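You operate a simulated robot arm through the tools that you are given. There is no shell and no other tool.

You run a simulated two-armed robot. Do the job below in one go: nothing can be reset, and whatever is moved stays where it is left.

## Task
Home the track, zero the counter and run it in for one lap.
Fine: mode knob to HOME and start, then to RUN and start; press the stop button when it stands.

It is judged by the outcome, as a careful person would: the job done as asked, and still so three seconds after it is handed in. It fails if anything else is knocked over, pushed out of place, dropped, spilled or broken.

## Robot
Two 7-joint arms with two-finger grippers on one trunk that stands fixed in place. Base frame: the origin is at the foot of the trunk, x ahead of it, y to its left, z up. Units: m, rad, N and s.
The left shoulder is at [0.024, 0.219, 1.28], the right one opposite. With the tool pointing down near the work surface each hand reaches from about 0.1 to 0.76 m from the base axis, measured 20 degrees to its own side. Payload 2.2 kg a hand.
The TCP of each hand is the grasp point between the finger pads, 0.019 m short of the fingertips. In the tool frame z runs along the fingers and y along their closing line. The gripper opens to 0.116 m. The gripper's body begins 0.07 m behind the TCP.
Orientation is that of the tool frame in the base frame, as [roll, pitch, yaw] about the fixed x, y, z axes, in that order (R = Rz(yaw) Ry(pitch) Rx(roll)). With the fingers straight down and closing along the base's y, the tool's x points along the base's -x, its y along +y and its z along -z.

## Interface
- The arms move only by the tool nudge_tool. It takes "left_motion", "right_motion" or both (then of equal length, played together; a hand with none holds still); each is a list of rows, each a list of 7 numbers: the turn, a rotation vector about the base's x, y, z in units of 8 degrees (1.0 is 8 degrees), then the shift along the base's x, y, z in units of 40 mm (1.0 is 40 mm), then the closure in counts, from 0 (fully open) to 255 (shut). In form: [[rx, ry, rz, dx, dy, dz, grip], ...]. A call has 1 to 20 rows; each row shifts and turns the commanded pose from where the row before left it. A call with a number of a shift or a turn outside -1 to 1 is refused whole. A row lasts 0.2 s, in which the tool goes at most 0.05 m and 0.15 rad; a call with a longer step from one row to the next is refused whole, and so is a gripper value outside its range. A pose out of reach is approached as far as the arm can. The call stops where the force on the tool passes 40 N (or 10 N more than at its start, if that is more) or the arm is blocked; 0.2 s more then pass. Each finger halts on what it meets, pressing with about 40 N; the grip force reading is that of the motor and also rises with nothing between the fingers. The clock runs only during rows and for 0.2 s after the last one: add rows that do not move to give the fingers time. It gives the time, the measured TCP pose, the force on the tool (base axes), the opening and the grip force at its end, in the units of the frame above (readings bear some noise), with the torque about the TCP (base axes, N m) and any sound that the robot's microphone picked up.
- Cameras (640 x 400 px; columns grow to the right, rows downward): "scene" is now at [0.1168, 0.0567, 1.4901]; the picture's right is [0.58, -0.81, 0.00], its down [-0.13, -0.10, -0.99] and it looks along [0.80, 0.57, -0.17] (base axes); focal length 214 px, centre (320, 200). "left" rides on the left gripper at [0.069, 0.015, -0.096] in its tool frame; the picture's right is [-0.22, 0.98, 0.00], its down [-0.76, -0.17, -0.63] and it looks along [-0.62, -0.14, 0.77] (tool axes); focal length 251 px, centre (320, 200). "right" rides on the right gripper at [0.069, -0.015, -0.097] in its tool frame; the picture's right is [0.21, 0.98, 0.00], its down [-0.76, 0.17, -0.63] and it looks along [-0.62, 0.13, 0.78] (tool axes); focal length 251 px, centre (320, 200).
- get_image(camera): a new picture of that camera. No time passes.
- lift_body(by): slides the trunk up (or, below 0, down) by that many m; the arms and the scene camera ride with it, the base frame stays. It gives what a move gives, with no picture.
- turn_head(pan, tilt): turns the head with the scene camera to pan (to the left, within 1.396 rad either way) and tilt (down, from -0.506 to 1.204), counted from straight ahead of the robot. It gives what a move gives.
- locate(camera, pixels): there is no depth. For up to 12 entries [column, row, z] of the newest picture of that camera ("zoom" is the newest enlarged one), the place [x, y] in the base frame at which the ray of that pixel passes the height z, good to about 0.002 m. No time passes.
- close_up(camera, box): a new picture of the part [left, top, right, bottom] of that camera's present view, enlarged. No time passes.
- finish_job(): hands the job in; it is judged then, once.

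Unless the task says otherwise, let go and move clear before handing in.

The tools are called after "Request:" by a JSON object that holds its "name" and its "arguments". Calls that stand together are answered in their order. nudge_tool: Moves the arms, as the interface text tells. Its arguments: {"type":"object","properties":{"left_motion":{"type":"array","items":{"type":"array","items":{"type":"number"}}},"right_motion":{"type":"array","items":{"type":"array","items":{"type":"number"}}}},"required":[]} The other tools are called the same way: lift_body (by) slides the trunk up or down; turn_head (pan, tilt) turns the head that bears the scene camera; get_image (camera) takes a picture; locate (camera, pixels) gives the place at which the rays of pixels pass given heights; close_up (camera, box) takes an enlarged picture of a part of a camera's view; finish_job () hands the job in.

At the start:

```text
t: 0.0
left_tool_pos: [0.3679, 0.55, 1.5343]
left_orientation: [-3.141, 0.001, 3.142]
left_force: [-0.4, 0.9, 0.1]
left_torque: [0.0, -0.02, 0.01]
left_grip_width: 0.1162
left_finger_force: 0.1
right_tool_pos: [0.3247, 0.0464, 1.4756]
right_orientation: [-3.14, 0.0, 3.14]
right_force: [0.4, 0.7, 0.2]
right_torque: [0.0, -0.02, -0.01]
right_grip_width: 0.116
right_finger_force: 0.0
trunk travel left (down, up): [-0.425, 0.065]
head pan, tilt: [0.62, 0.162]
```

scene: 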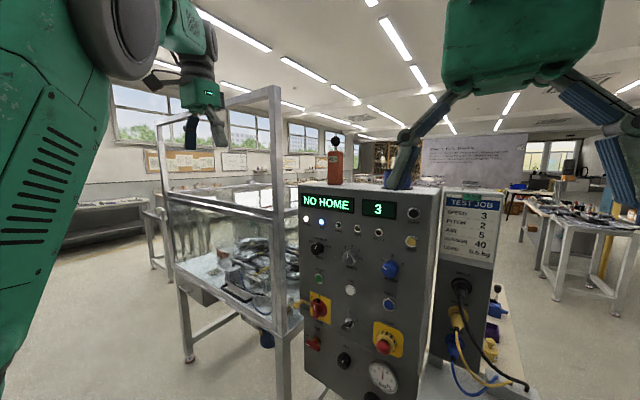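
right: 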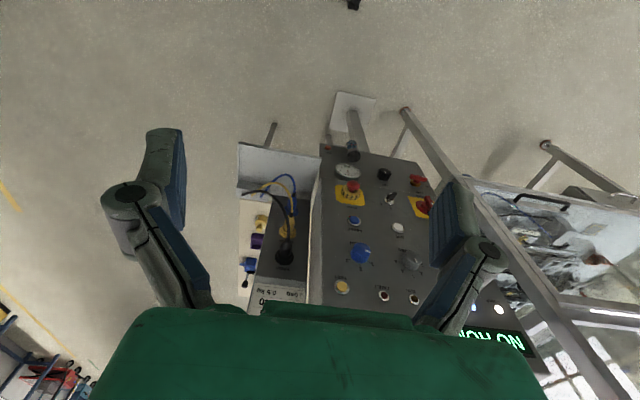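
left: 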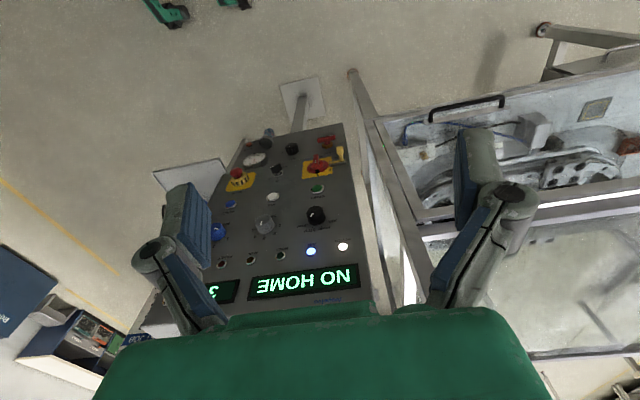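

The scene shows a control panel with the display "NO HOME" at (325,203) and "3" at (379,209), with many knobs and buttons below. I'll look at it enlarged before moving.

Request:
{"name": "close_up", "arguments": {"camera": "scene", "box": [290, 180, 450, 290]}}

Request:
{"name": "close_up", "arguments": {"camera": "scene", "box": [290, 280, 450, 400]}}

Request:
{"name": "close_up", "arguments": {"camera": "left", "box": [180, 120, 380, 310]}}

Request:
{"name": "close_up", "arguments": {"camera": "scene", "box": [420, 180, 540, 400]}}

Request:
{"name": "close_up", "arguments": {"camera": "scene", "box": [160, 180, 320, 320]}}

```text
3.64 times, centred on (370, 235) of scene
```

zoom: 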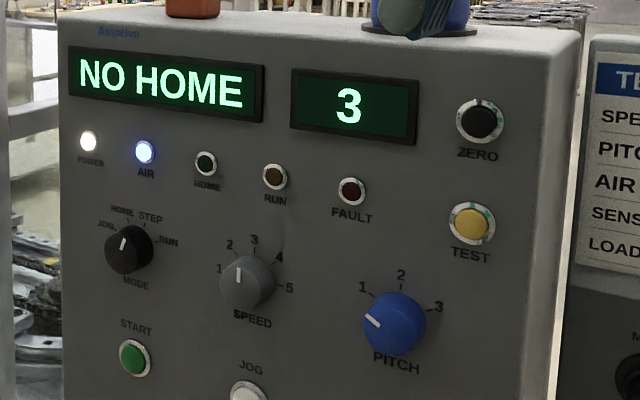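

```text
3.33 times, centred on (370, 340) of scene
```

zoom: 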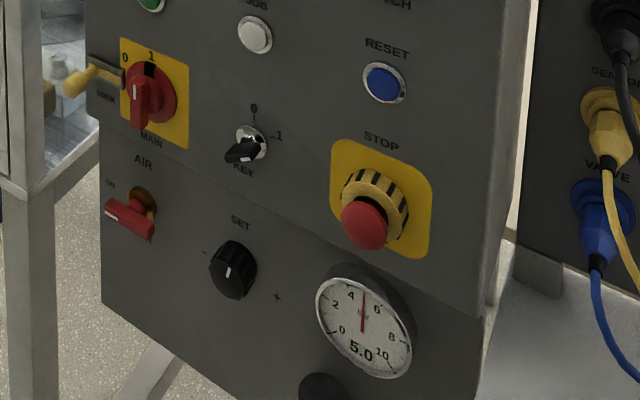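

```text
2.11 times, centred on (280, 215) of left
```

zoom: 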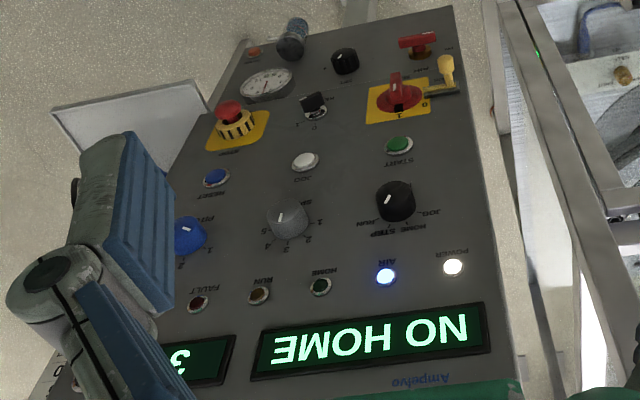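

```text
1.82 times, centred on (480, 290) of scene
```

zoom: 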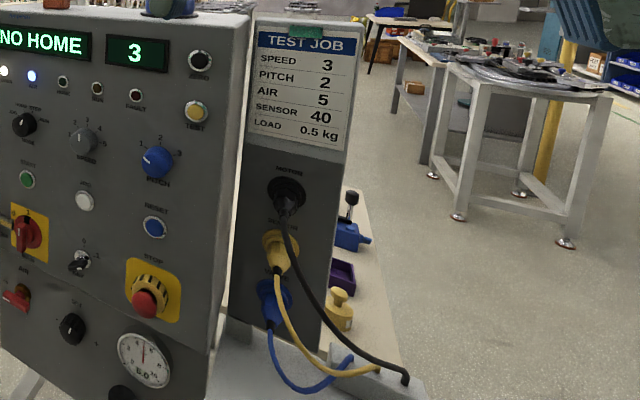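

```text
2.86 times, centred on (240, 250) of scene
```

zoom: 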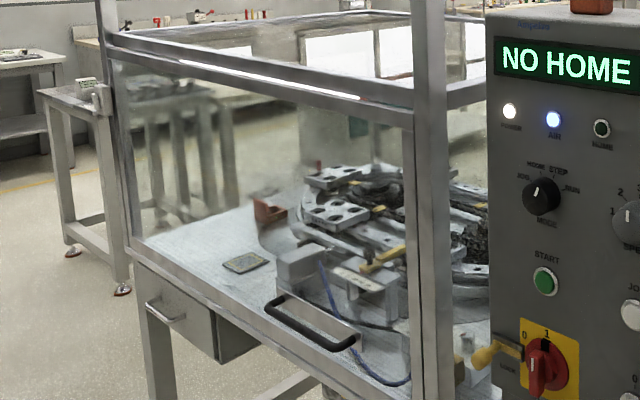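

The panel shows MODE, SPEED, PITCH, START, ZERO and STOP, plus a test-job card. I'll triangulate the panel from several pictures with locate at several heights.

Request:
{"name": "locate", "arguments": {"camera": "scene", "pixels": [[317.3, 248.7, 1.3], [317.3, 248.7, 1.2], [317.3, 248.7, 1.1], [411.8, 241.3, 1.3], [411.8, 241.3, 1.2], [385, 345, 1.1], [385, 345, 1.0], [385, 345, 0.9], [319.3, 277.7, 1.2], [319.3, 277.7, 1.1], [319.3, 277.7, 1.0]]}}

Request:
{"name": "locate", "arguments": {"camera": "left", "pixels": [[315.5, 215, 1.3], [315.5, 215, 1.2], [315.5, 215, 1.1], [318, 188, 1.2], [318, 188, 1.1], [318, 188, 1.0]]}}

Request:
{"name": "locate", "arguments": {"camera": "right", "pixels": [[343, 287, 1.3], [343, 287, 1.2], [343, 287, 1.1], [349, 188, 1.1], [349, 188, 1.0], [349, 188, 0.9]]}}

Request:
{"name": "close_up", "arguments": {"camera": "scene", "box": [295, 210, 365, 260]}}

Request:
{"name": "close_up", "arguments": {"camera": "scene", "box": [295, 280, 365, 330]}}

Request:
{"name": "close_up", "arguments": {"camera": "left", "box": [270, 180, 350, 230]}}

```text
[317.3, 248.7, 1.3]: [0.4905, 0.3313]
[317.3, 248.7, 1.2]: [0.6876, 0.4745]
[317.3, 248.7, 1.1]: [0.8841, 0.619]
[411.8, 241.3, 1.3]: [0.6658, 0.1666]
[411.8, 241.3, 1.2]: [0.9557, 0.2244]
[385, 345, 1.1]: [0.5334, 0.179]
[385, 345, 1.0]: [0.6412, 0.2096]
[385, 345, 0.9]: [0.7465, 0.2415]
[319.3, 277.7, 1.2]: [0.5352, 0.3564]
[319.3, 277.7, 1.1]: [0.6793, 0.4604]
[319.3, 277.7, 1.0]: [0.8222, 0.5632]
```

```text
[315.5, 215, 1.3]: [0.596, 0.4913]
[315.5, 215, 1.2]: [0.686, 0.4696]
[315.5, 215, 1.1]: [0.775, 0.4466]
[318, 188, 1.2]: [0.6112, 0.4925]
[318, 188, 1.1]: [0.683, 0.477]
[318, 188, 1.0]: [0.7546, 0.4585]
```

```text
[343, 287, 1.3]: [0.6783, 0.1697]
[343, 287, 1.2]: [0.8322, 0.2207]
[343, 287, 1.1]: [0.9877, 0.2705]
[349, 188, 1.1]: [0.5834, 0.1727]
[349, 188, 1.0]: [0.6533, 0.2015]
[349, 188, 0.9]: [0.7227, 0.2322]
```

```text
8.00 times, centred on (330, 235) of scene
```

zoom: 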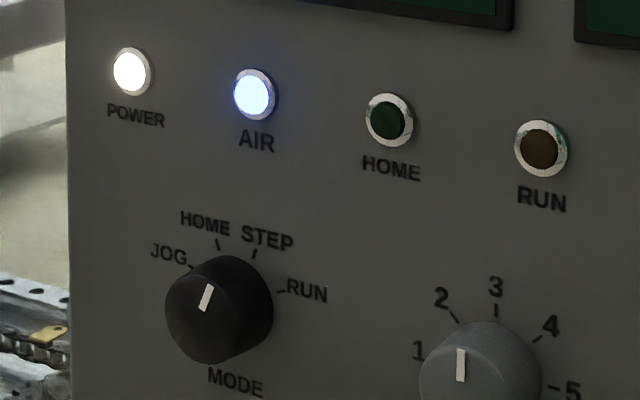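

```text
8.00 times, centred on (330, 305) of scene
```

zoom: 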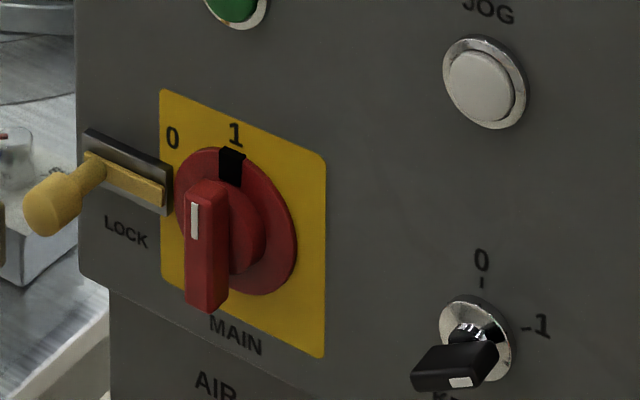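

```text
8.00 times, centred on (310, 205) of left
```

zoom: 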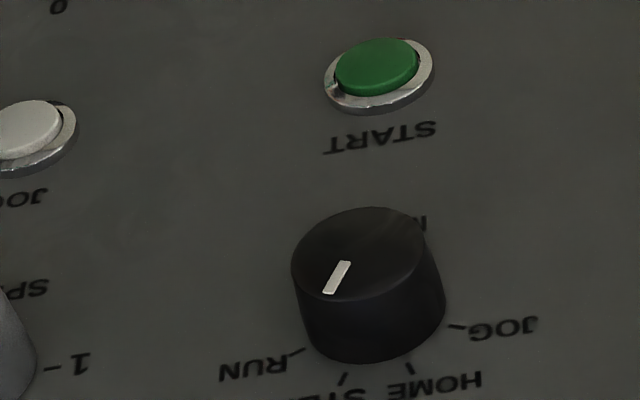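

MODE's mark points at about STEP, and the panel is near x≈0.69 with MODE about (0.69, 0.47, 1.2). I'll check where the guard post beside the panel stands, and look at the speed, pitch and stop controls, before moving the left arm.

Request:
{"name": "locate", "arguments": {"camera": "left", "pixels": [[352, 72, 0.0], [385, 160, 1.0], [385, 160, 0.8], [410, 235, 1.3], [410, 235, 1.2], [430, 290, 1.4], [430, 290, 1.3]]}}

Request:
{"name": "locate", "arguments": {"camera": "scene", "pixels": [[276, 250, 1.3], [276, 250, 1.2], [276, 250, 1.1], [276, 250, 1.0], [438, 200, 1.4], [300, 190, 1.4], [300, 190, 1.45], [284, 370, 0.7], [284, 370, 0.8], [284, 370, 0.6]]}}

Request:
{"name": "close_up", "arguments": {"camera": "scene", "box": [335, 235, 415, 285]}}

Request:
{"name": "close_up", "arguments": {"camera": "scene", "box": [350, 300, 430, 400]}}

Request:
{"name": "close_up", "arguments": {"camera": "left", "box": [340, 60, 640, 320]}}

Request:
{"name": "close_up", "arguments": {"camera": "right", "box": [310, 150, 450, 310]}}

```text
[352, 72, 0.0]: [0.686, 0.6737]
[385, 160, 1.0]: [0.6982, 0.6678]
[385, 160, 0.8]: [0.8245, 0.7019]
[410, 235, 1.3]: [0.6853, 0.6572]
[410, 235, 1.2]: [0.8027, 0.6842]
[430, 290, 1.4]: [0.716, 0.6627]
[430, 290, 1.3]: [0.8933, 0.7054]
```

```text
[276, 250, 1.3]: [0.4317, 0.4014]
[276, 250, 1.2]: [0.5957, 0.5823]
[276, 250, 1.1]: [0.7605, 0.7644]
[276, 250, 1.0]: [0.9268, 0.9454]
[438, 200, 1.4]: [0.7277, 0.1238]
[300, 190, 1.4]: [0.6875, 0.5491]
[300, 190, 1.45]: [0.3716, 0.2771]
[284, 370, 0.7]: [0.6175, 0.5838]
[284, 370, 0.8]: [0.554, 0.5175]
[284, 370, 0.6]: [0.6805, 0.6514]
```

```text
8.00 times, centred on (375, 260) of scene
```

zoom: 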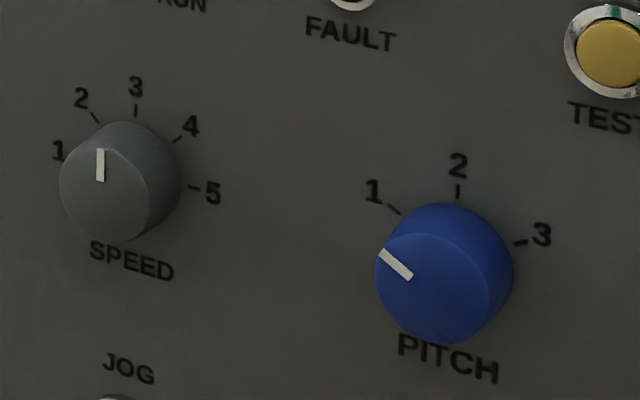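

```text
4.00 times, centred on (390, 350) of scene
```

zoom: 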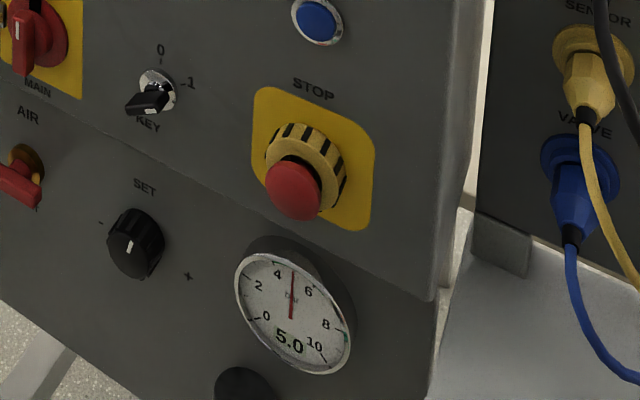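

```text
1.54 times, centred on (490, 190) of left
```

zoom: 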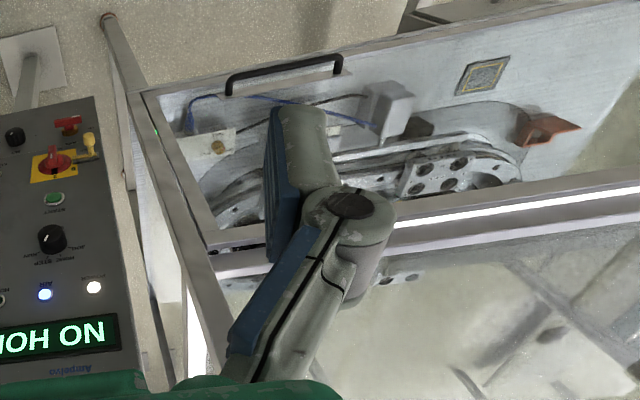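

```text
2.50 times, centred on (380, 230) of right
```

zoom: 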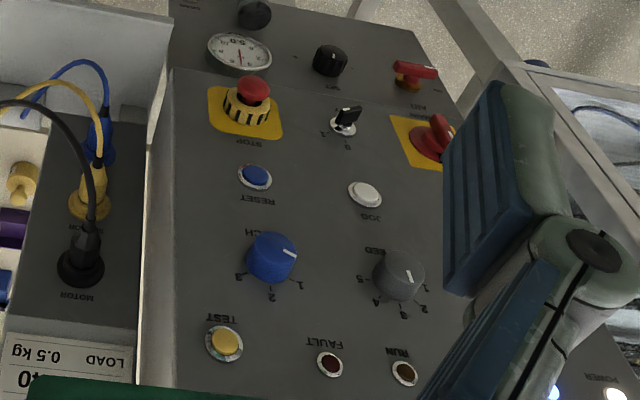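

The pictures show the panel face is flat from y≈0.13 to 0.55 and nothing stands in front of it. The post is at y≈0.66, SPEED is at 3, PITCH at 1 and air at 5.0. I'll turn the left hand to point forward while bringing it in front of the MODE knob at a safe distance.

Request:
{"name": "nudge_tool", "arguments": {"left_motion": [[0, -1, 0, 0.1, -0.17, -0.5, 0], [0, -1, 0, 0.1, -0.17, -0.5, 0], [0, -1, 0, 0.1, -0.17, -0.5, 0], [0, -1, 0, 0.1, -0.17, -0.5, 0], [0, -1, 0, 0.1, -0.17, -0.5, 0], [0, -1, 0, 0.1, -0.17, -0.5, 0], [0, -1, 0, 0.1, -0.17, -0.5, 0], [0, -1, 0, 0.1, -0.17, -0.5, 0], [0, -1, 0, 0.1, -0.17, -0.5, 0], [0, -1, 0, 0.1, -0.17, -0.5, 0], [0, -1, 0, 0.1, -0.15, -0.5, 0], [0, -0.25, 0, 0, 0, 0, 0], [0, 0, 0, 0, 0, 0, 0], [0, 0, 0, 0, 0, 0, 0]]}}

Request:
{"name": "get_image", "arguments": {"camera": "left"}}

Request:
{"name": "get_image", "arguments": {"camera": "scene"}}

```text
t: 3.0
left_tool_pos: [0.4222, 0.4832, 1.3196]
left_orientation: [0.829, 1.57, 0.827]
left_force: [0.0, -0.2, 0.4]
left_torque: [-0.01, 0.0, 0.02]
left_grip_width: 0.1161
left_finger_force: 0.1
left hand out of reach, approached as far as the arm can: row 10, 11
right_tool_pos: [0.3242, 0.0421, 1.477]
right_orientation: [3.138, 0.002, 3.141]
right_force: [0.2, -0.7, 0.0]
right_torque: [0.02, 0.01, -0.01]
right_grip_width: 0.1162
right_finger_force: 0.0
trunk travel left (down, up): [-0.425, 0.065]
head pan, tilt: [0.62, 0.162]
```

```text
taken
```

left: 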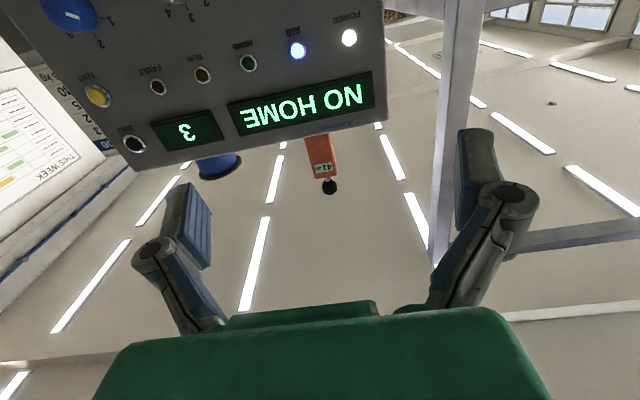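

```text
taken
```

scene: 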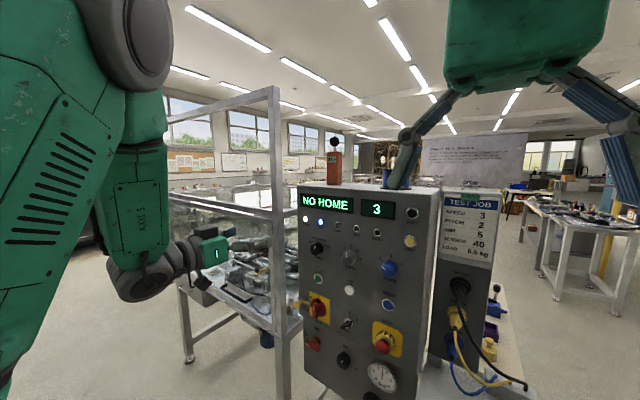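

The left hand now points forward (tool z along +x) at (0.422, 0.483, 1.32), and its camera sees the panel upside down. I'll lower it to the MODE knob's height and come closer, to triangulate better.

Request:
{"name": "nudge_tool", "arguments": {"left_motion": [[0, 0, 0, 0.5, -0.05, -0.8, 0], [0, 0, 0, 0.5, 0, -0.8, 0], [0, 0, 0, 0.5, 0, -0.8, 0], [0, 0, 0, 0, 0, -0.5, 0], [0, 0, 0, 0, 0, 0, 0]]}}

Request:
{"name": "get_image", "arguments": {"camera": "left"}}

Request:
{"name": "get_image", "arguments": {"camera": "scene"}}

```text
t: 4.2
left_tool_pos: [0.4812, 0.4838, 1.2048]
left_orientation: [-0.192, 1.567, -0.191]
left_force: [-0.5, 0.5, -1.0]
left_torque: [-0.01, -0.01, 0.01]
left_grip_width: 0.1159
left_finger_force: 0.0
right_tool_pos: [0.3218, 0.0448, 1.478]
right_orientation: [3.14, 0.001, 3.141]
right_force: [0.4, -0.3, 0.7]
right_torque: [0.01, -0.03, -0.03]
right_grip_width: 0.116
right_finger_force: 0.1
trunk travel left (down, up): [-0.425, 0.065]
head pan, tilt: [0.62, 0.162]
```

```text
taken
```

left: 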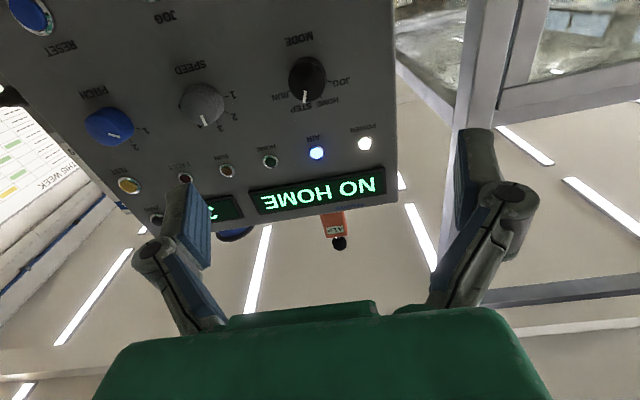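

```text
taken
```

scene: 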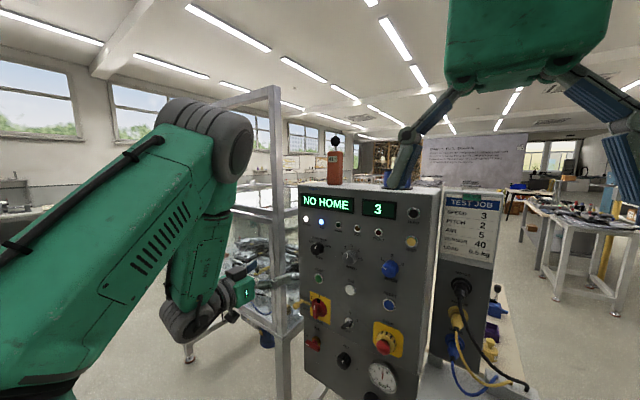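

The MODE knob is now at (307,78) in the left picture and (318,248) in the scene. I'll zoom in for exact centres.

Request:
{"name": "close_up", "arguments": {"camera": "left", "box": [260, 20, 390, 170]}}

Request:
{"name": "locate", "arguments": {"camera": "left", "pixels": [[365, 143, 1.25], [365, 143, 1.3], [316, 153, 1.25], [316, 153, 1.3], [270, 161, 1.25], [270, 161, 1.3]]}}

Request:
{"name": "close_up", "arguments": {"camera": "scene", "box": [295, 210, 365, 260]}}

Request:
{"name": "locate", "arguments": {"camera": "zoom", "pixels": [[132, 72, 1.25], [132, 72, 1.3], [254, 94, 1.25], [254, 94, 1.3], [389, 120, 1.25], [389, 120, 1.3], [222, 308, 1.2], [222, 308, 1.15]]}}

```text
2.67 times, centred on (325, 95) of left
```

zoom: 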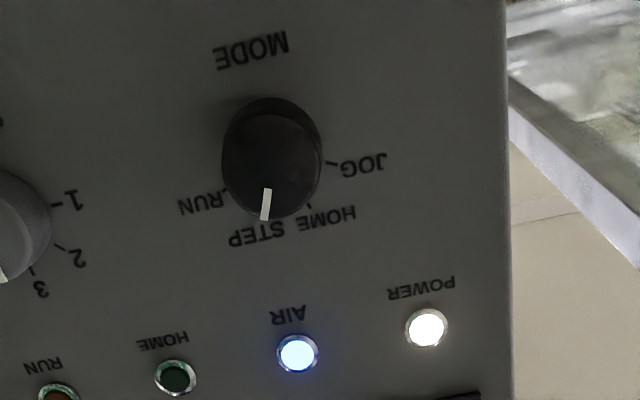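

```text
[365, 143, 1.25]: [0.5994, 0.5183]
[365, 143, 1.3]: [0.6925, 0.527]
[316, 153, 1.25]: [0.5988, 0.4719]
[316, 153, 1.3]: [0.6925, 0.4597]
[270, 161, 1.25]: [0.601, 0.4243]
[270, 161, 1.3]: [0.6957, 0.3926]
```

```text
8.00 times, centred on (330, 235) of scene
```

zoom: 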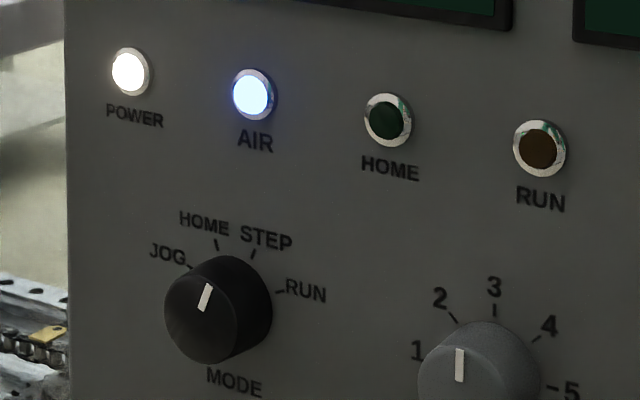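

```text
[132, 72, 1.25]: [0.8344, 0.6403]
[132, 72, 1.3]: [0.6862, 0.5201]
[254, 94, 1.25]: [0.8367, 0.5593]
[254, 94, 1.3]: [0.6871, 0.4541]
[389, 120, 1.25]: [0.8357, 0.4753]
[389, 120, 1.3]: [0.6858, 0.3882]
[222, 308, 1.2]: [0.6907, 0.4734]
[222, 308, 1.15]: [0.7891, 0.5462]
```

POWER, AIR and HOME lamps triangulate consistently to x≈0.690, z≈1.299 and y=0.526/0.459/0.392, so the panel is vertical at x≈0.69. I'll locate the MODE ticks, knob outline, START button and others in the same way.

Request:
{"name": "locate", "arguments": {"camera": "zoom", "pixels": [[190, 267, 1.2], [217, 244, 1.2], [253, 254, 1.2], [280, 292, 1.2], [165, 308, 1.2], [248, 313, 1.2], [205, 363, 1.2], [207, 258, 1.2], [272, 300, 1.2], [238, 257, 1.2], [236, 382, 1.2]]}}

Request:
{"name": "close_up", "arguments": {"camera": "scene", "box": [295, 260, 365, 310]}}

```text
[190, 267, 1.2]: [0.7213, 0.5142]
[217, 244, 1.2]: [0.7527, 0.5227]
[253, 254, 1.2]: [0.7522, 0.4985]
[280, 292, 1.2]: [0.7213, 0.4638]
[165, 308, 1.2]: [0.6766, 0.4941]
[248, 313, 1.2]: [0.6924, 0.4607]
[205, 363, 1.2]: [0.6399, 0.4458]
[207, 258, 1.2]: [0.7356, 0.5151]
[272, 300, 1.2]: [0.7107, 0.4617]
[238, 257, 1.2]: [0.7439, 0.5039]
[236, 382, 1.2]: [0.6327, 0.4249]
```

```text
8.00 times, centred on (330, 285) of scene
```

zoom: 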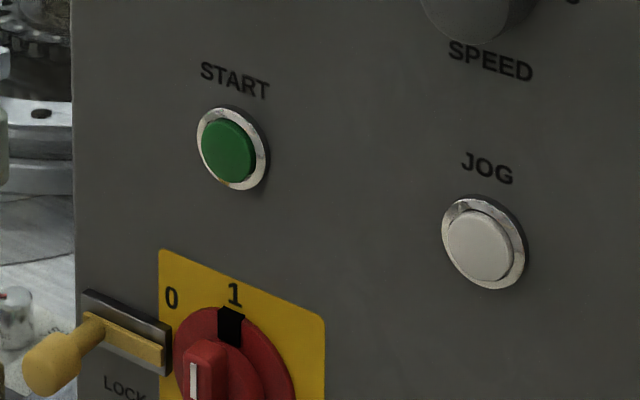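

From the ticks, the MODE axis is at y≈0.470, z≈1.20, with detents about 40–45° apart and the front face near x≈0.673. Next I'll locate START and JOG in this zoom, and do the same for ZERO and STOP.

Request:
{"name": "locate", "arguments": {"camera": "zoom", "pixels": [[232, 149, 1.1], [229, 150, 1.1], [484, 242, 1.1], [235, 315, 1.05], [205, 375, 1.05], [40, 362, 1.05]]}}

Request:
{"name": "close_up", "arguments": {"camera": "scene", "box": [380, 195, 450, 265]}}

Request:
{"name": "locate", "arguments": {"camera": "zoom", "pixels": [[320, 200, 1.35]]}}

Request:
{"name": "close_up", "arguments": {"camera": "scene", "box": [350, 300, 430, 370]}}

Request:
{"name": "locate", "arguments": {"camera": "zoom", "pixels": [[320, 200, 1.0]]}}

```text
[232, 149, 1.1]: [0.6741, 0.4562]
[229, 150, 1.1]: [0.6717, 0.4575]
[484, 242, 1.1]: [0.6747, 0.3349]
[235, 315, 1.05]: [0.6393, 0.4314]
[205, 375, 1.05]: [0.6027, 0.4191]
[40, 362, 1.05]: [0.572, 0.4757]
```

```text
5.71 times, centred on (415, 230) of scene
```

zoom: 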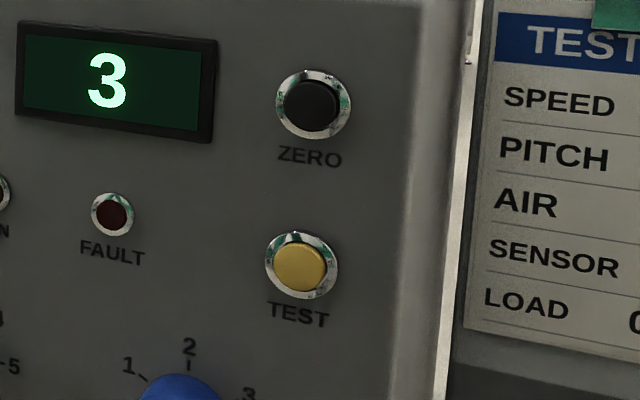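

```text
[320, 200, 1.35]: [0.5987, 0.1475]
```

```text
5.71 times, centred on (390, 335) of scene
```

zoom: 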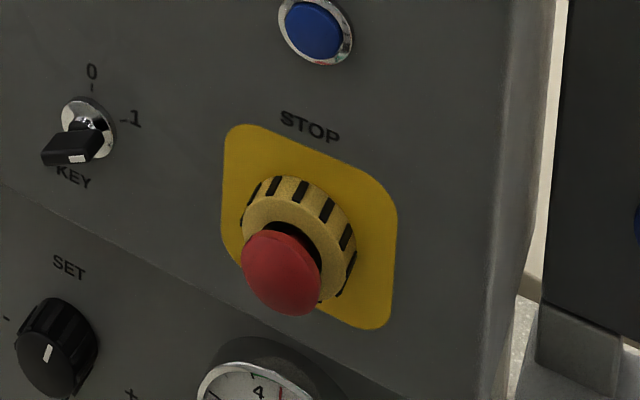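

```text
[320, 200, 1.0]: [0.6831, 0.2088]
```

START lies at y≈0.4705, z≈1.086 on the panel. Next, ZERO at scene (413.8,213.2) and STOP, with its mushroom at (383.3,347.6) and plate centre at (388.1,339.4).

Request:
{"name": "locate", "arguments": {"camera": "scene", "pixels": [[413.8, 213.2, 1.35], [413.4, 213.5, 1.35], [411.8, 241.6, 1.28], [388.1, 339.4, 1.0], [383.3, 347.6, 1.0]]}}

Request:
{"name": "close_up", "arguments": {"camera": "left", "box": [100, 150, 240, 260]}}

Request:
{"name": "close_up", "arguments": {"camera": "right", "box": [310, 150, 400, 250]}}

Request:
{"name": "locate", "arguments": {"camera": "right", "pixels": [[349, 188, 0.95], [349, 188, 1.0], [342, 287, 1.3], [342, 287, 1.28]]}}

```text
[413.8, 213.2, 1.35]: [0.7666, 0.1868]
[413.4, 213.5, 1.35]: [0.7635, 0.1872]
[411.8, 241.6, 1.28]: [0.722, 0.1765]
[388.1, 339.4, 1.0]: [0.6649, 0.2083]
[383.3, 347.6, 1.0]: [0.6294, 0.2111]
```

```text
3.64 times, centred on (170, 205) of left
```

zoom: 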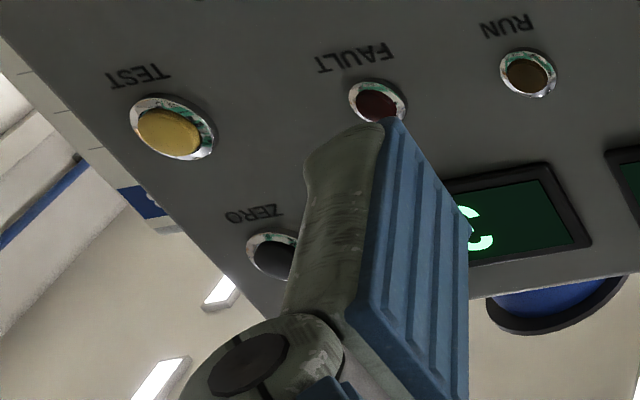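

```text
4.00 times, centred on (355, 200) of right
```

zoom: 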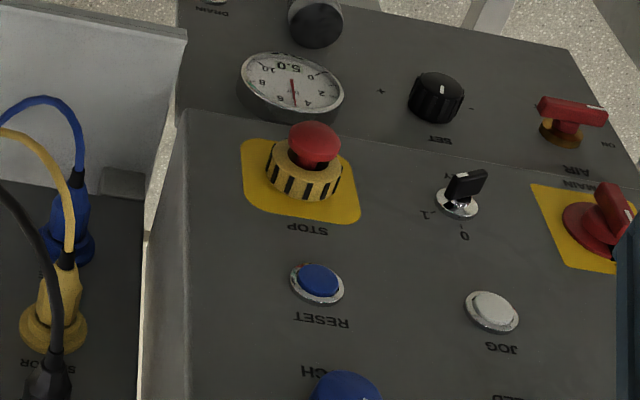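

```text
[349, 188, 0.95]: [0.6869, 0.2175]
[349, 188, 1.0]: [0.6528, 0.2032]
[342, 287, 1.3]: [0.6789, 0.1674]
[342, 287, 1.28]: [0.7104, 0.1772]
```

ZERO is at (y 0.172, z 1.366), STOP at (y 0.217, z 0.975) with its mushroom front near x≈0.65, and MODE at (0.470, 1.2005). I'll line the left hand up on MODE's axis with the fingers open to about 7 cm, and stop short of it to check.

Request:
{"name": "nudge_tool", "arguments": {"left_motion": [[0, 0, 0, 0.6, -0.1, -0.04, 50], [0, 0, 0, 0.7, -0.1, -0.03, 90], [0, 0, 0, 0.7, -0.1, -0.03, 90], [0, 0, 0, 0.6, -0.04, 0, 90], [0, 0, 0, 0, 0, 0, 90], [0, 0, 0, 0, 0, 0, 90]]}}

Request:
{"name": "get_image", "arguments": {"camera": "left"}}

Request:
{"name": "close_up", "arguments": {"camera": "scene", "box": [260, 190, 400, 320]}}

```text
t: 5.6
left_tool_pos: [0.5834, 0.4716, 1.2]
left_orientation: [-0.412, 1.569, -0.409]
left_force: [0.3, -0.7, -0.5]
left_torque: [-0.02, -0.03, 0.0]
left_grip_width: 0.0751
left_finger_force: 0.0
right_tool_pos: [0.3226, 0.0469, 1.4788]
right_orientation: [3.141, 0.0, -3.14]
right_force: [-1.0, -0.3, 0.1]
right_torque: [-0.01, 0.01, -0.02]
right_grip_width: 0.1158
right_finger_force: 0.1
trunk travel left (down, up): [-0.425, 0.065]
head pan, tilt: [0.62, 0.162]
```

```text
taken
```

left: 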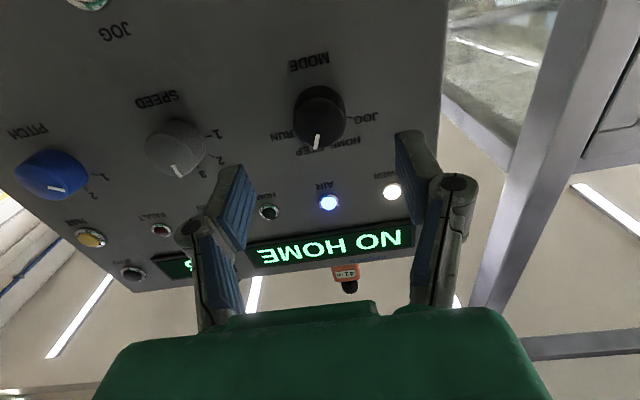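

```text
3.08 times, centred on (330, 255) of scene
```

zoom: 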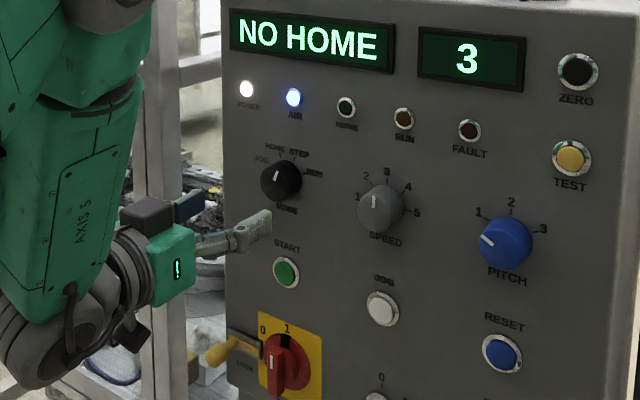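

The hand is on the axis at (0.583, 0.4716, 1.200) with a 7.5 cm opening. I'll advance so the pads straddle the knob, with the tips just short of the panel.

Request:
{"name": "nudge_tool", "arguments": {"left_motion": [[0, 0, 0, 0.6, -0.04, 0, 90], [0, 0, 0, 0.6, 0, 0, 90], [0, 0, 0, 0.5, 0, 0, 90], [0, 0, 0, 0.3, 0, 0, 90], [0, 0, 0, 0, 0, 0, 90]]}}

Request:
{"name": "close_up", "arguments": {"camera": "left", "box": [200, 60, 460, 260]}}

Request:
{"name": "close_up", "arguments": {"camera": "scene", "box": [280, 210, 360, 280]}}

```text
t: 6.8
left_tool_pos: [0.6638, 0.4684, 1.1989]
left_orientation: [-0.404, 1.569, -0.403]
left_force: [-0.2, 0.1, 0.7]
left_torque: [0.0, -0.02, 0.04]
left_grip_width: 0.0749
left_finger_force: 0.1
right_tool_pos: [0.3228, 0.046, 1.4785]
right_orientation: [-3.141, 0.002, 3.138]
right_force: [0.2, -0.2, -0.5]
right_torque: [0.01, -0.02, -0.01]
right_grip_width: 0.1161
right_finger_force: 0.1
trunk travel left (down, up): [-0.425, 0.065]
head pan, tilt: [0.62, 0.162]
```

```text
2.00 times, centred on (330, 160) of left
```

zoom: 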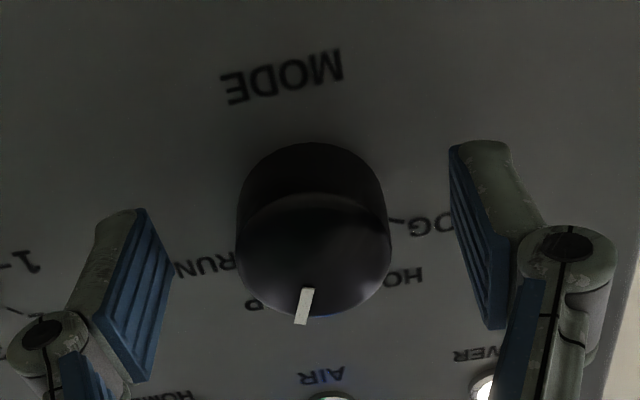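

```text
5.71 times, centred on (320, 245) of scene
```

zoom: 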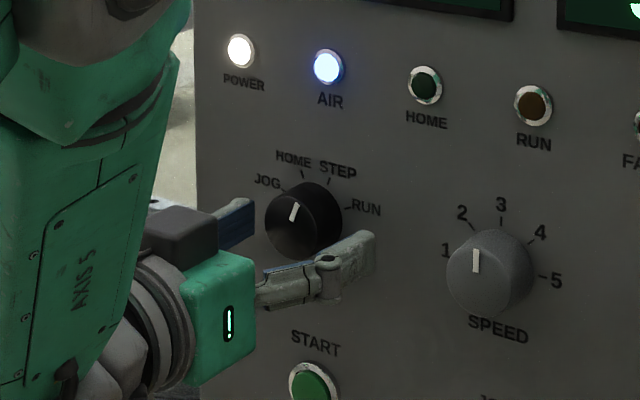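

The pads straddle the knob and the scene shows the fingers level with it, close to the panel. I'll close on the knob.

Request:
{"name": "nudge_tool", "arguments": {"left_motion": [[0, 0, 0, 0, 0.03, 0.03, 130], [0, 0, 0, 0, 0, 0, 180], [0, 0, 0, 0, 0, 0, 220], [0, 0, 0, 0, 0, 0, 220]]}}

Request:
{"name": "close_up", "arguments": {"camera": "left", "box": [200, 60, 460, 260]}}

```text
t: 7.8
left_tool_pos: [0.6644, 0.4688, 1.1996]
left_orientation: [-0.315, 1.568, -0.313]
left_force: [2.8, 1.7, 3.1]
left_torque: [-0.02, 0.39, 0.13]
left_grip_width: 0.0416
left_finger_force: 45.1
right_tool_pos: [0.3228, 0.0461, 1.4769]
right_orientation: [3.141, 0.001, -3.141]
right_force: [-0.3, -0.5, 1.1]
right_torque: [-0.02, 0.0, -0.04]
right_grip_width: 0.116
right_finger_force: 0.0
trunk travel left (down, up): [-0.425, 0.065]
head pan, tilt: [0.62, 0.162]
```

```text
2.00 times, centred on (330, 160) of left
```

zoom: 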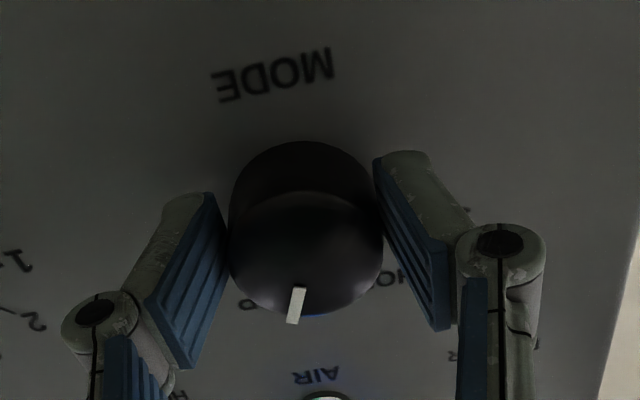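

The grip is firm at 41.6 mm on the knob with small side forces. I'll turn about -40° about x, counterclockwise as seen from the robot, from STEP to HOME.

Request:
{"name": "nudge_tool", "arguments": {"left_motion": [[-0.6, 0, 0, 0, 0, 0, 220], [-0.6, 0, 0, 0, 0, 0, 220], [-0.6, 0, 0, 0, 0, 0, 220], [-0.6, 0, 0, 0, 0, 0, 220], [-0.6, 0, 0, 0, 0, 0, 220], [-0.6, 0, 0, 0, 0, 0, 220], [-0.6, 0, 0, 0, 0, 0, 220], [-0.6, 0, 0, 0, 0, 0, 220], [-0.2, 0, 0, 0, 0, 0, 220], [0, 0, 0, 0, 0, 0, 220]]}}

Request:
{"name": "close_up", "arguments": {"camera": "left", "box": [200, 60, 460, 260]}}

Request:
{"name": "close_up", "arguments": {"camera": "scene", "box": [280, 180, 440, 280]}}

```text
t: 10.0
left_tool_pos: [0.6655, 0.467, 1.2013]
left_orientation: [-1.576, 0.873, -1.574]
left_force: [-14.1, -16.1, -16.1]
left_torque: [0.01, 0.45, -0.75]
left_grip_width: 0.0413
left_finger_force: 45.1
right_tool_pos: [0.3233, 0.0427, 1.4769]
right_orientation: [3.138, 0.0, 3.139]
right_force: [1.1, 0.3, 0.8]
right_torque: [-0.01, 0.01, -0.02]
right_grip_width: 0.1159
right_finger_force: 0.0
trunk travel left (down, up): [-0.425, 0.065]
head pan, tilt: [0.62, 0.162]
```

```text
2.00 times, centred on (330, 160) of left
```

zoom: 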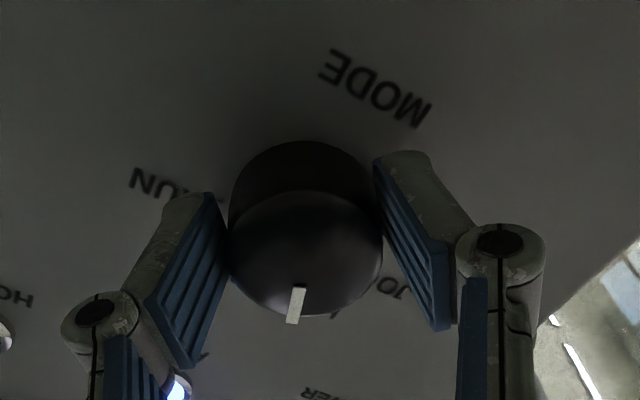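

```text
4.00 times, centred on (360, 230) of scene
```

zoom: 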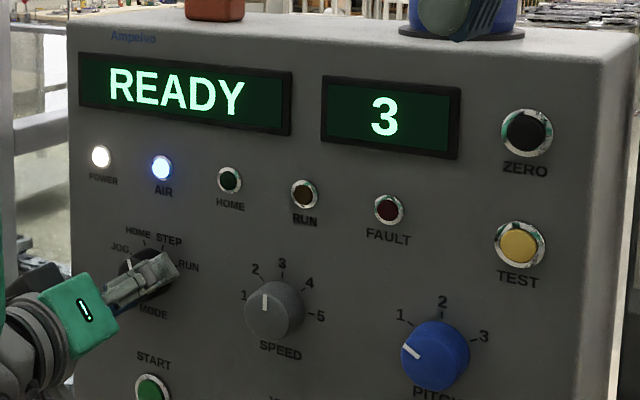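

The display now reads READY and the mark points at HOME, so the turn worked. I'll open and back off.

Request:
{"name": "nudge_tool", "arguments": {"left_motion": [[0, 0, 0, 0, 0, 0, 150], [0, 0, 0, 0, 0, 0, 90], [0, 0, 0, 0, 0, 0, 90], [0, 0, 0, -0.7, 0, 0, 90], [0, 0, 0, -0.8, 0, 0, 90], [0, 0, 0, -0.8, 0, 0, 90], [0, 0, 0, 0, 0, 0, 90]]}}

Request:
{"name": "close_up", "arguments": {"camera": "scene", "box": [280, 180, 440, 280]}}

Request:
{"name": "close_up", "arguments": {"camera": "left", "box": [200, 60, 460, 260]}}

```text
t: 11.6
left_tool_pos: [0.5739, 0.4686, 1.2005]
left_orientation: [-1.573, 0.873, -1.57]
left_force: [-0.2, -0.1, -0.4]
left_torque: [0.03, -0.01, 0.0]
left_grip_width: 0.0751
left_finger_force: 0.1
right_tool_pos: [0.3232, 0.0445, 1.4773]
right_orientation: [3.14, 0.0, -3.141]
right_force: [0.6, -0.3, 0.9]
right_torque: [0.03, 0.02, 0.02]
right_grip_width: 0.1161
right_finger_force: 0.1
trunk travel left (down, up): [-0.425, 0.065]
head pan, tilt: [0.62, 0.162]
```

```text
4.00 times, centred on (360, 230) of scene
```

zoom: 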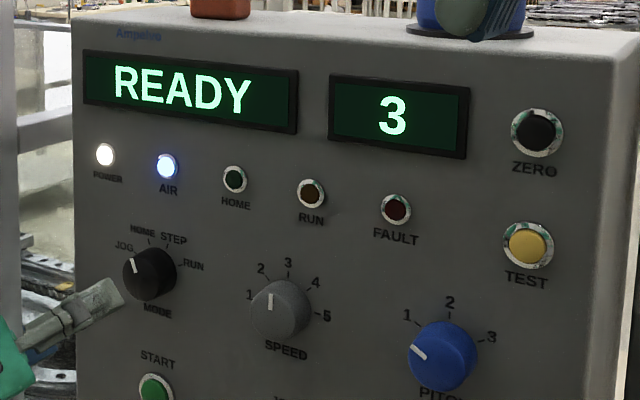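

```text
2.00 times, centred on (330, 160) of left
```

zoom: 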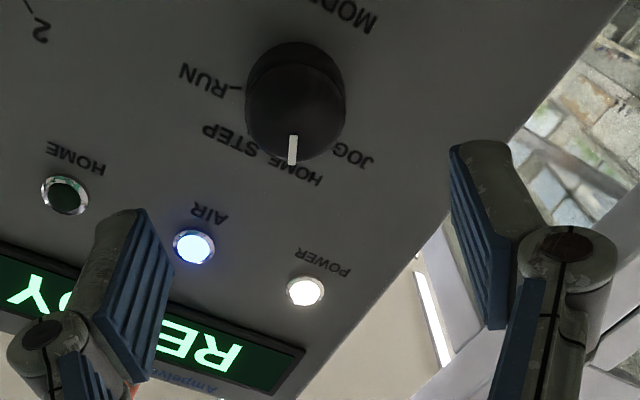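

MODE rests at HOME, the HOME lamp is still dark and READY is shown. I'll shut the fingers, lower to START's height (z 1.086) and stop short of it.

Request:
{"name": "nudge_tool", "arguments": {"left_motion": [[0, 0, 0, 0, 0, -0.7, 200], [0, 0, 0, 0, 0.03, -0.7, 255], [0, 0, 0, 0, 0, -0.8, 255], [0, 0, 0, 0, 0, -0.66, 255], [0, 0, 0, 0.8, 0, 0, 255], [0, 0, 0, 0.8, 0, 0, 255], [0, 0, 0, 0, 0, 0, 255]]}}

Request:
{"name": "close_up", "arguments": {"camera": "left", "box": [200, 40, 460, 240]}}

Request:
{"name": "close_up", "arguments": {"camera": "scene", "box": [280, 230, 380, 310]}}

```text
t: 13.2
left_tool_pos: [0.6357, 0.4743, 1.0852]
left_orientation: [-1.57, 0.872, -1.567]
left_force: [-0.1, -0.4, 0.2]
left_torque: [0.03, 0.01, -0.03]
left_grip_width: 0.0
left_finger_force: 28.9
right_tool_pos: [0.3236, 0.0473, 1.4784]
right_orientation: [3.141, 0.002, 3.142]
right_force: [-0.6, 0.1, -0.3]
right_torque: [0.01, 0.0, 0.0]
right_grip_width: 0.116
right_finger_force: 0.0
trunk travel left (down, up): [-0.425, 0.065]
head pan, tilt: [0.62, 0.162]
```

```text
2.00 times, centred on (330, 140) of left
```

zoom: 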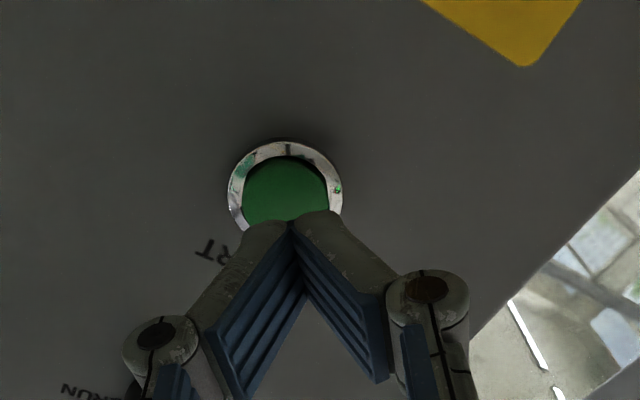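

```text
5.00 times, centred on (330, 270) of scene
```

zoom: 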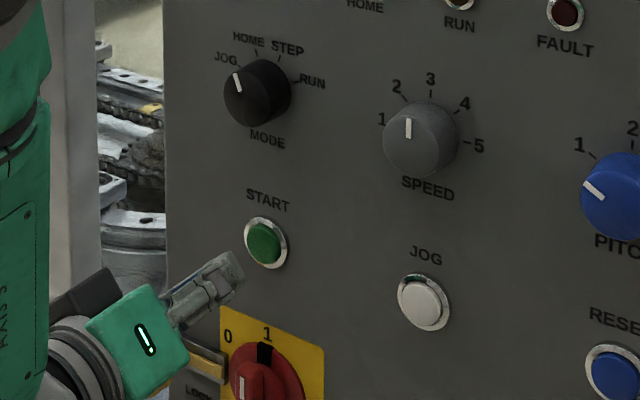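

The closed tips are just in front of START (green at zoom (286,190)), about 4 mm too far toward +y. I'll correct that and press in small steps.

Request:
{"name": "nudge_tool", "arguments": {"left_motion": [[0, 0, 0, 0.3, -0.08, 0.02, 255], [0, 0, 0, 0.3, 0, 0, 255], [0, 0, 0, 0.1, 0, 0, 255], [0, 0, 0, 0.1, 0, 0, 255], [0, 0, 0, 0.1, 0, 0, 255]]}}

Request:
{"name": "close_up", "arguments": {"camera": "scene", "box": [280, 180, 440, 300]}}

Request:
{"name": "close_up", "arguments": {"camera": "left", "box": [200, 40, 460, 240]}}

```text
t: 14.4
left_tool_pos: [0.672, 0.4665, 1.0872]
left_orientation: [-1.574, 0.873, -1.567]
left_force: [-4.3, 0.2, -0.8]
left_torque: [0.0, -0.02, 0.01]
left_grip_width: 0.0063
left_finger_force: 28.8
right_tool_pos: [0.3219, 0.0462, 1.4765]
right_orientation: [-3.141, 0.001, -3.14]
right_force: [-0.4, -0.7, -0.4]
right_torque: [-0.01, -0.02, 0.0]
right_grip_width: 0.116
right_finger_force: 0.0
trunk travel left (down, up): [-0.425, 0.065]
head pan, tilt: [0.62, 0.162]
heard: click
```

```text
3.33 times, centred on (360, 240) of scene
```

zoom: 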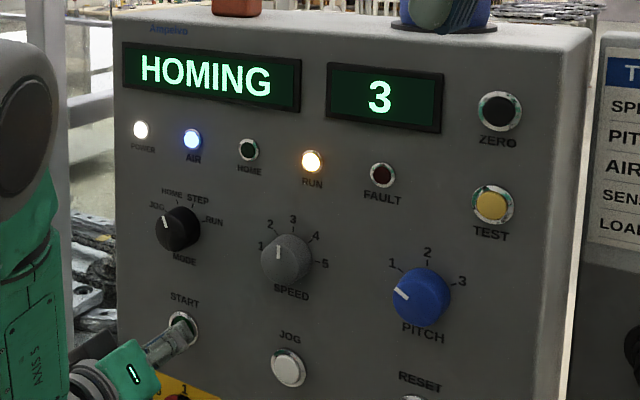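

```text
2.00 times, centred on (330, 140) of left
```

zoom: 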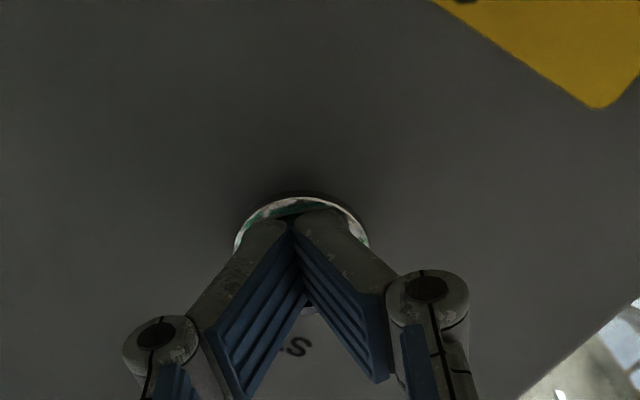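

A click, and the display says HOMING with the RUN lamp lit. I'll withdraw from START and, at the same time, swing the right hand forward to point at the panel for ZERO.

Request:
{"name": "nudge_tool", "arguments": {"left_motion": [[0, 0, 0, -0.7, 0, 0, 255], [0, 0, 0, -0.8, 0, 0, 255], [0, 0, 0, -0.8, 0, 0, 255], [0, 0, 0, 0, 0.3, 0, 255], [0, 0, 0, 0, 0, 0, 255], [0, 0, 0, 0, 0, 0, 255], [0, 0, 0, 0, 0, 0, 255]], "right_motion": [[0, -0.3, 0, 0.5, 0, 0, 120], [0, -0.4, 0, 0.6, 0, 0, 255], [0, -0.6, 0, 0.6, 0, 0, 255], [0, -1, 0, 0.5, 0.1, 0, 255], [0, -1, 0, 0.4, 0.2, 0, 255], [0, -1, 0, 0.4, 0.2, 0, 255], [0, -1, 0, 0.3, 0.2, 0, 255]]}}

Request:
{"name": "get_image", "arguments": {"camera": "scene"}}

Request:
{"name": "get_image", "arguments": {"camera": "right"}}

```text
t: 16.0
left_tool_pos: [0.5802, 0.478, 1.0869]
left_orientation: [-1.57, 0.873, -1.567]
left_force: [0.4, -0.3, -1.0]
left_torque: [-0.01, -0.02, 0.0]
left_grip_width: 0.0
left_finger_force: 28.7
right_tool_pos: [0.4564, 0.0728, 1.4782]
right_orientation: [3.14, 0.744, -3.14]
right_force: [0.0, -0.8, 0.6]
right_torque: [0.01, 0.0, 0.0]
right_grip_width: 0.0001
right_finger_force: 28.2
trunk travel left (down, up): [-0.425, 0.065]
head pan, tilt: [0.62, 0.162]
```

```text
taken
```

scene: 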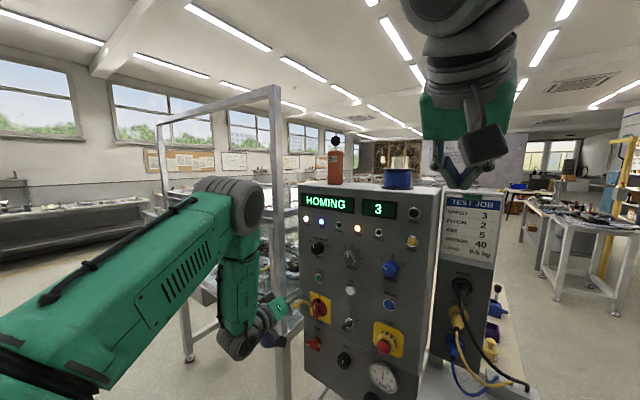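

```text
taken
```

right: 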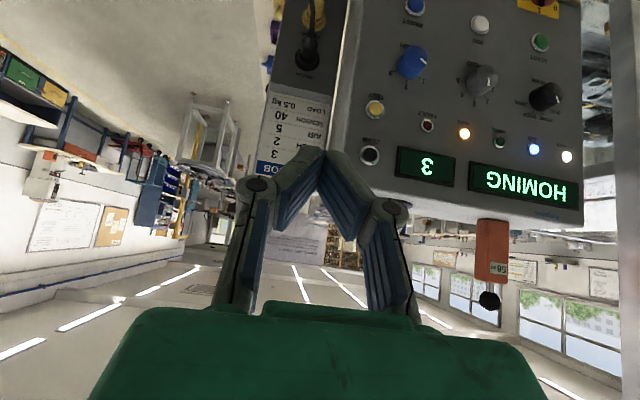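

Homing is in progress and the right hand is half-turned at (0.456, 0.073, 1.478). I'll finish the turn and bring it in front of ZERO at x≈0.55.

Request:
{"name": "nudge_tool", "arguments": {"right_motion": [[0, -0.85, 0, 0.34, 0.35, -0.4, 255], [0, -0.85, 0, 0.34, 0.35, -0.4, 255], [0, -0.85, 0, 0.34, 0.35, -0.4, 255], [0, -0.85, 0, 0.34, 0.35, -0.4, 255], [0, -0.85, 0, 0.34, 0.35, -0.4, 255], [0, -0.85, 0, 0.33, 0.35, -0.4, 255], [0, -0.85, 0, 0.33, 0.35, -0.4, 255], [0, 0, 0, 0, 0, 0, 255]]}}

Request:
{"name": "get_image", "arguments": {"camera": "scene"}}

Request:
{"name": "get_image", "arguments": {"camera": "right"}}

```text
t: 18.0
left_tool_pos: [0.5739, 0.4767, 1.0905]
left_orientation: [-1.562, 0.871, -1.561]
left_force: [-0.9, 0.5, 0.7]
left_torque: [0.02, -0.01, -0.02]
left_grip_width: 0.0
left_finger_force: 28.9
right_tool_pos: [0.5688, 0.1277, 1.4104]
right_orientation: [1.353, 1.488, 1.29]
right_force: [-0.8, 0.9, -0.1]
right_torque: [-0.01, -0.01, -0.03]
right_grip_width: 0.0
right_finger_force: 28.6
trunk travel left (down, up): [-0.425, 0.065]
head pan, tilt: [0.62, 0.162]
stopped in row 8 (right hand): the arm was blocked; the commanded pose is now the measured one
```

```text
taken
```

scene: 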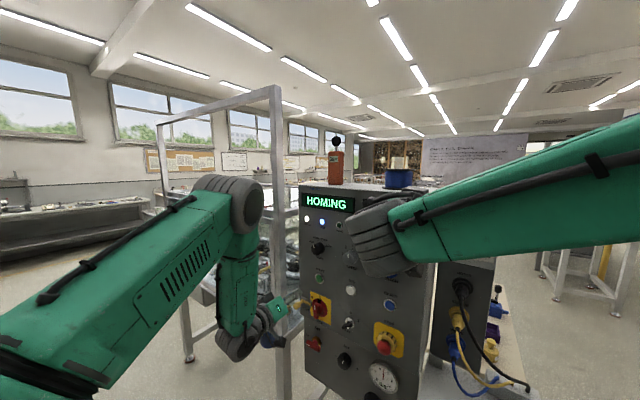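

```text
taken
```

right: 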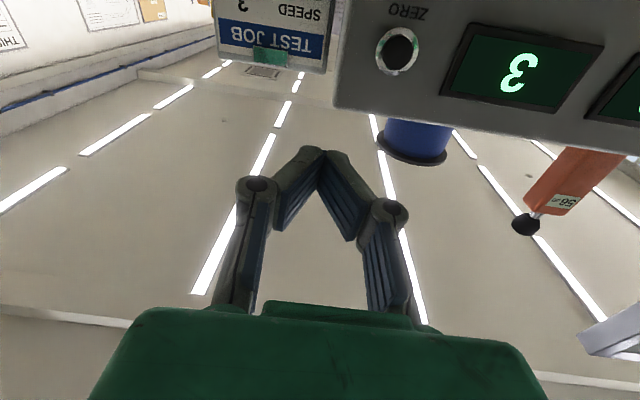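

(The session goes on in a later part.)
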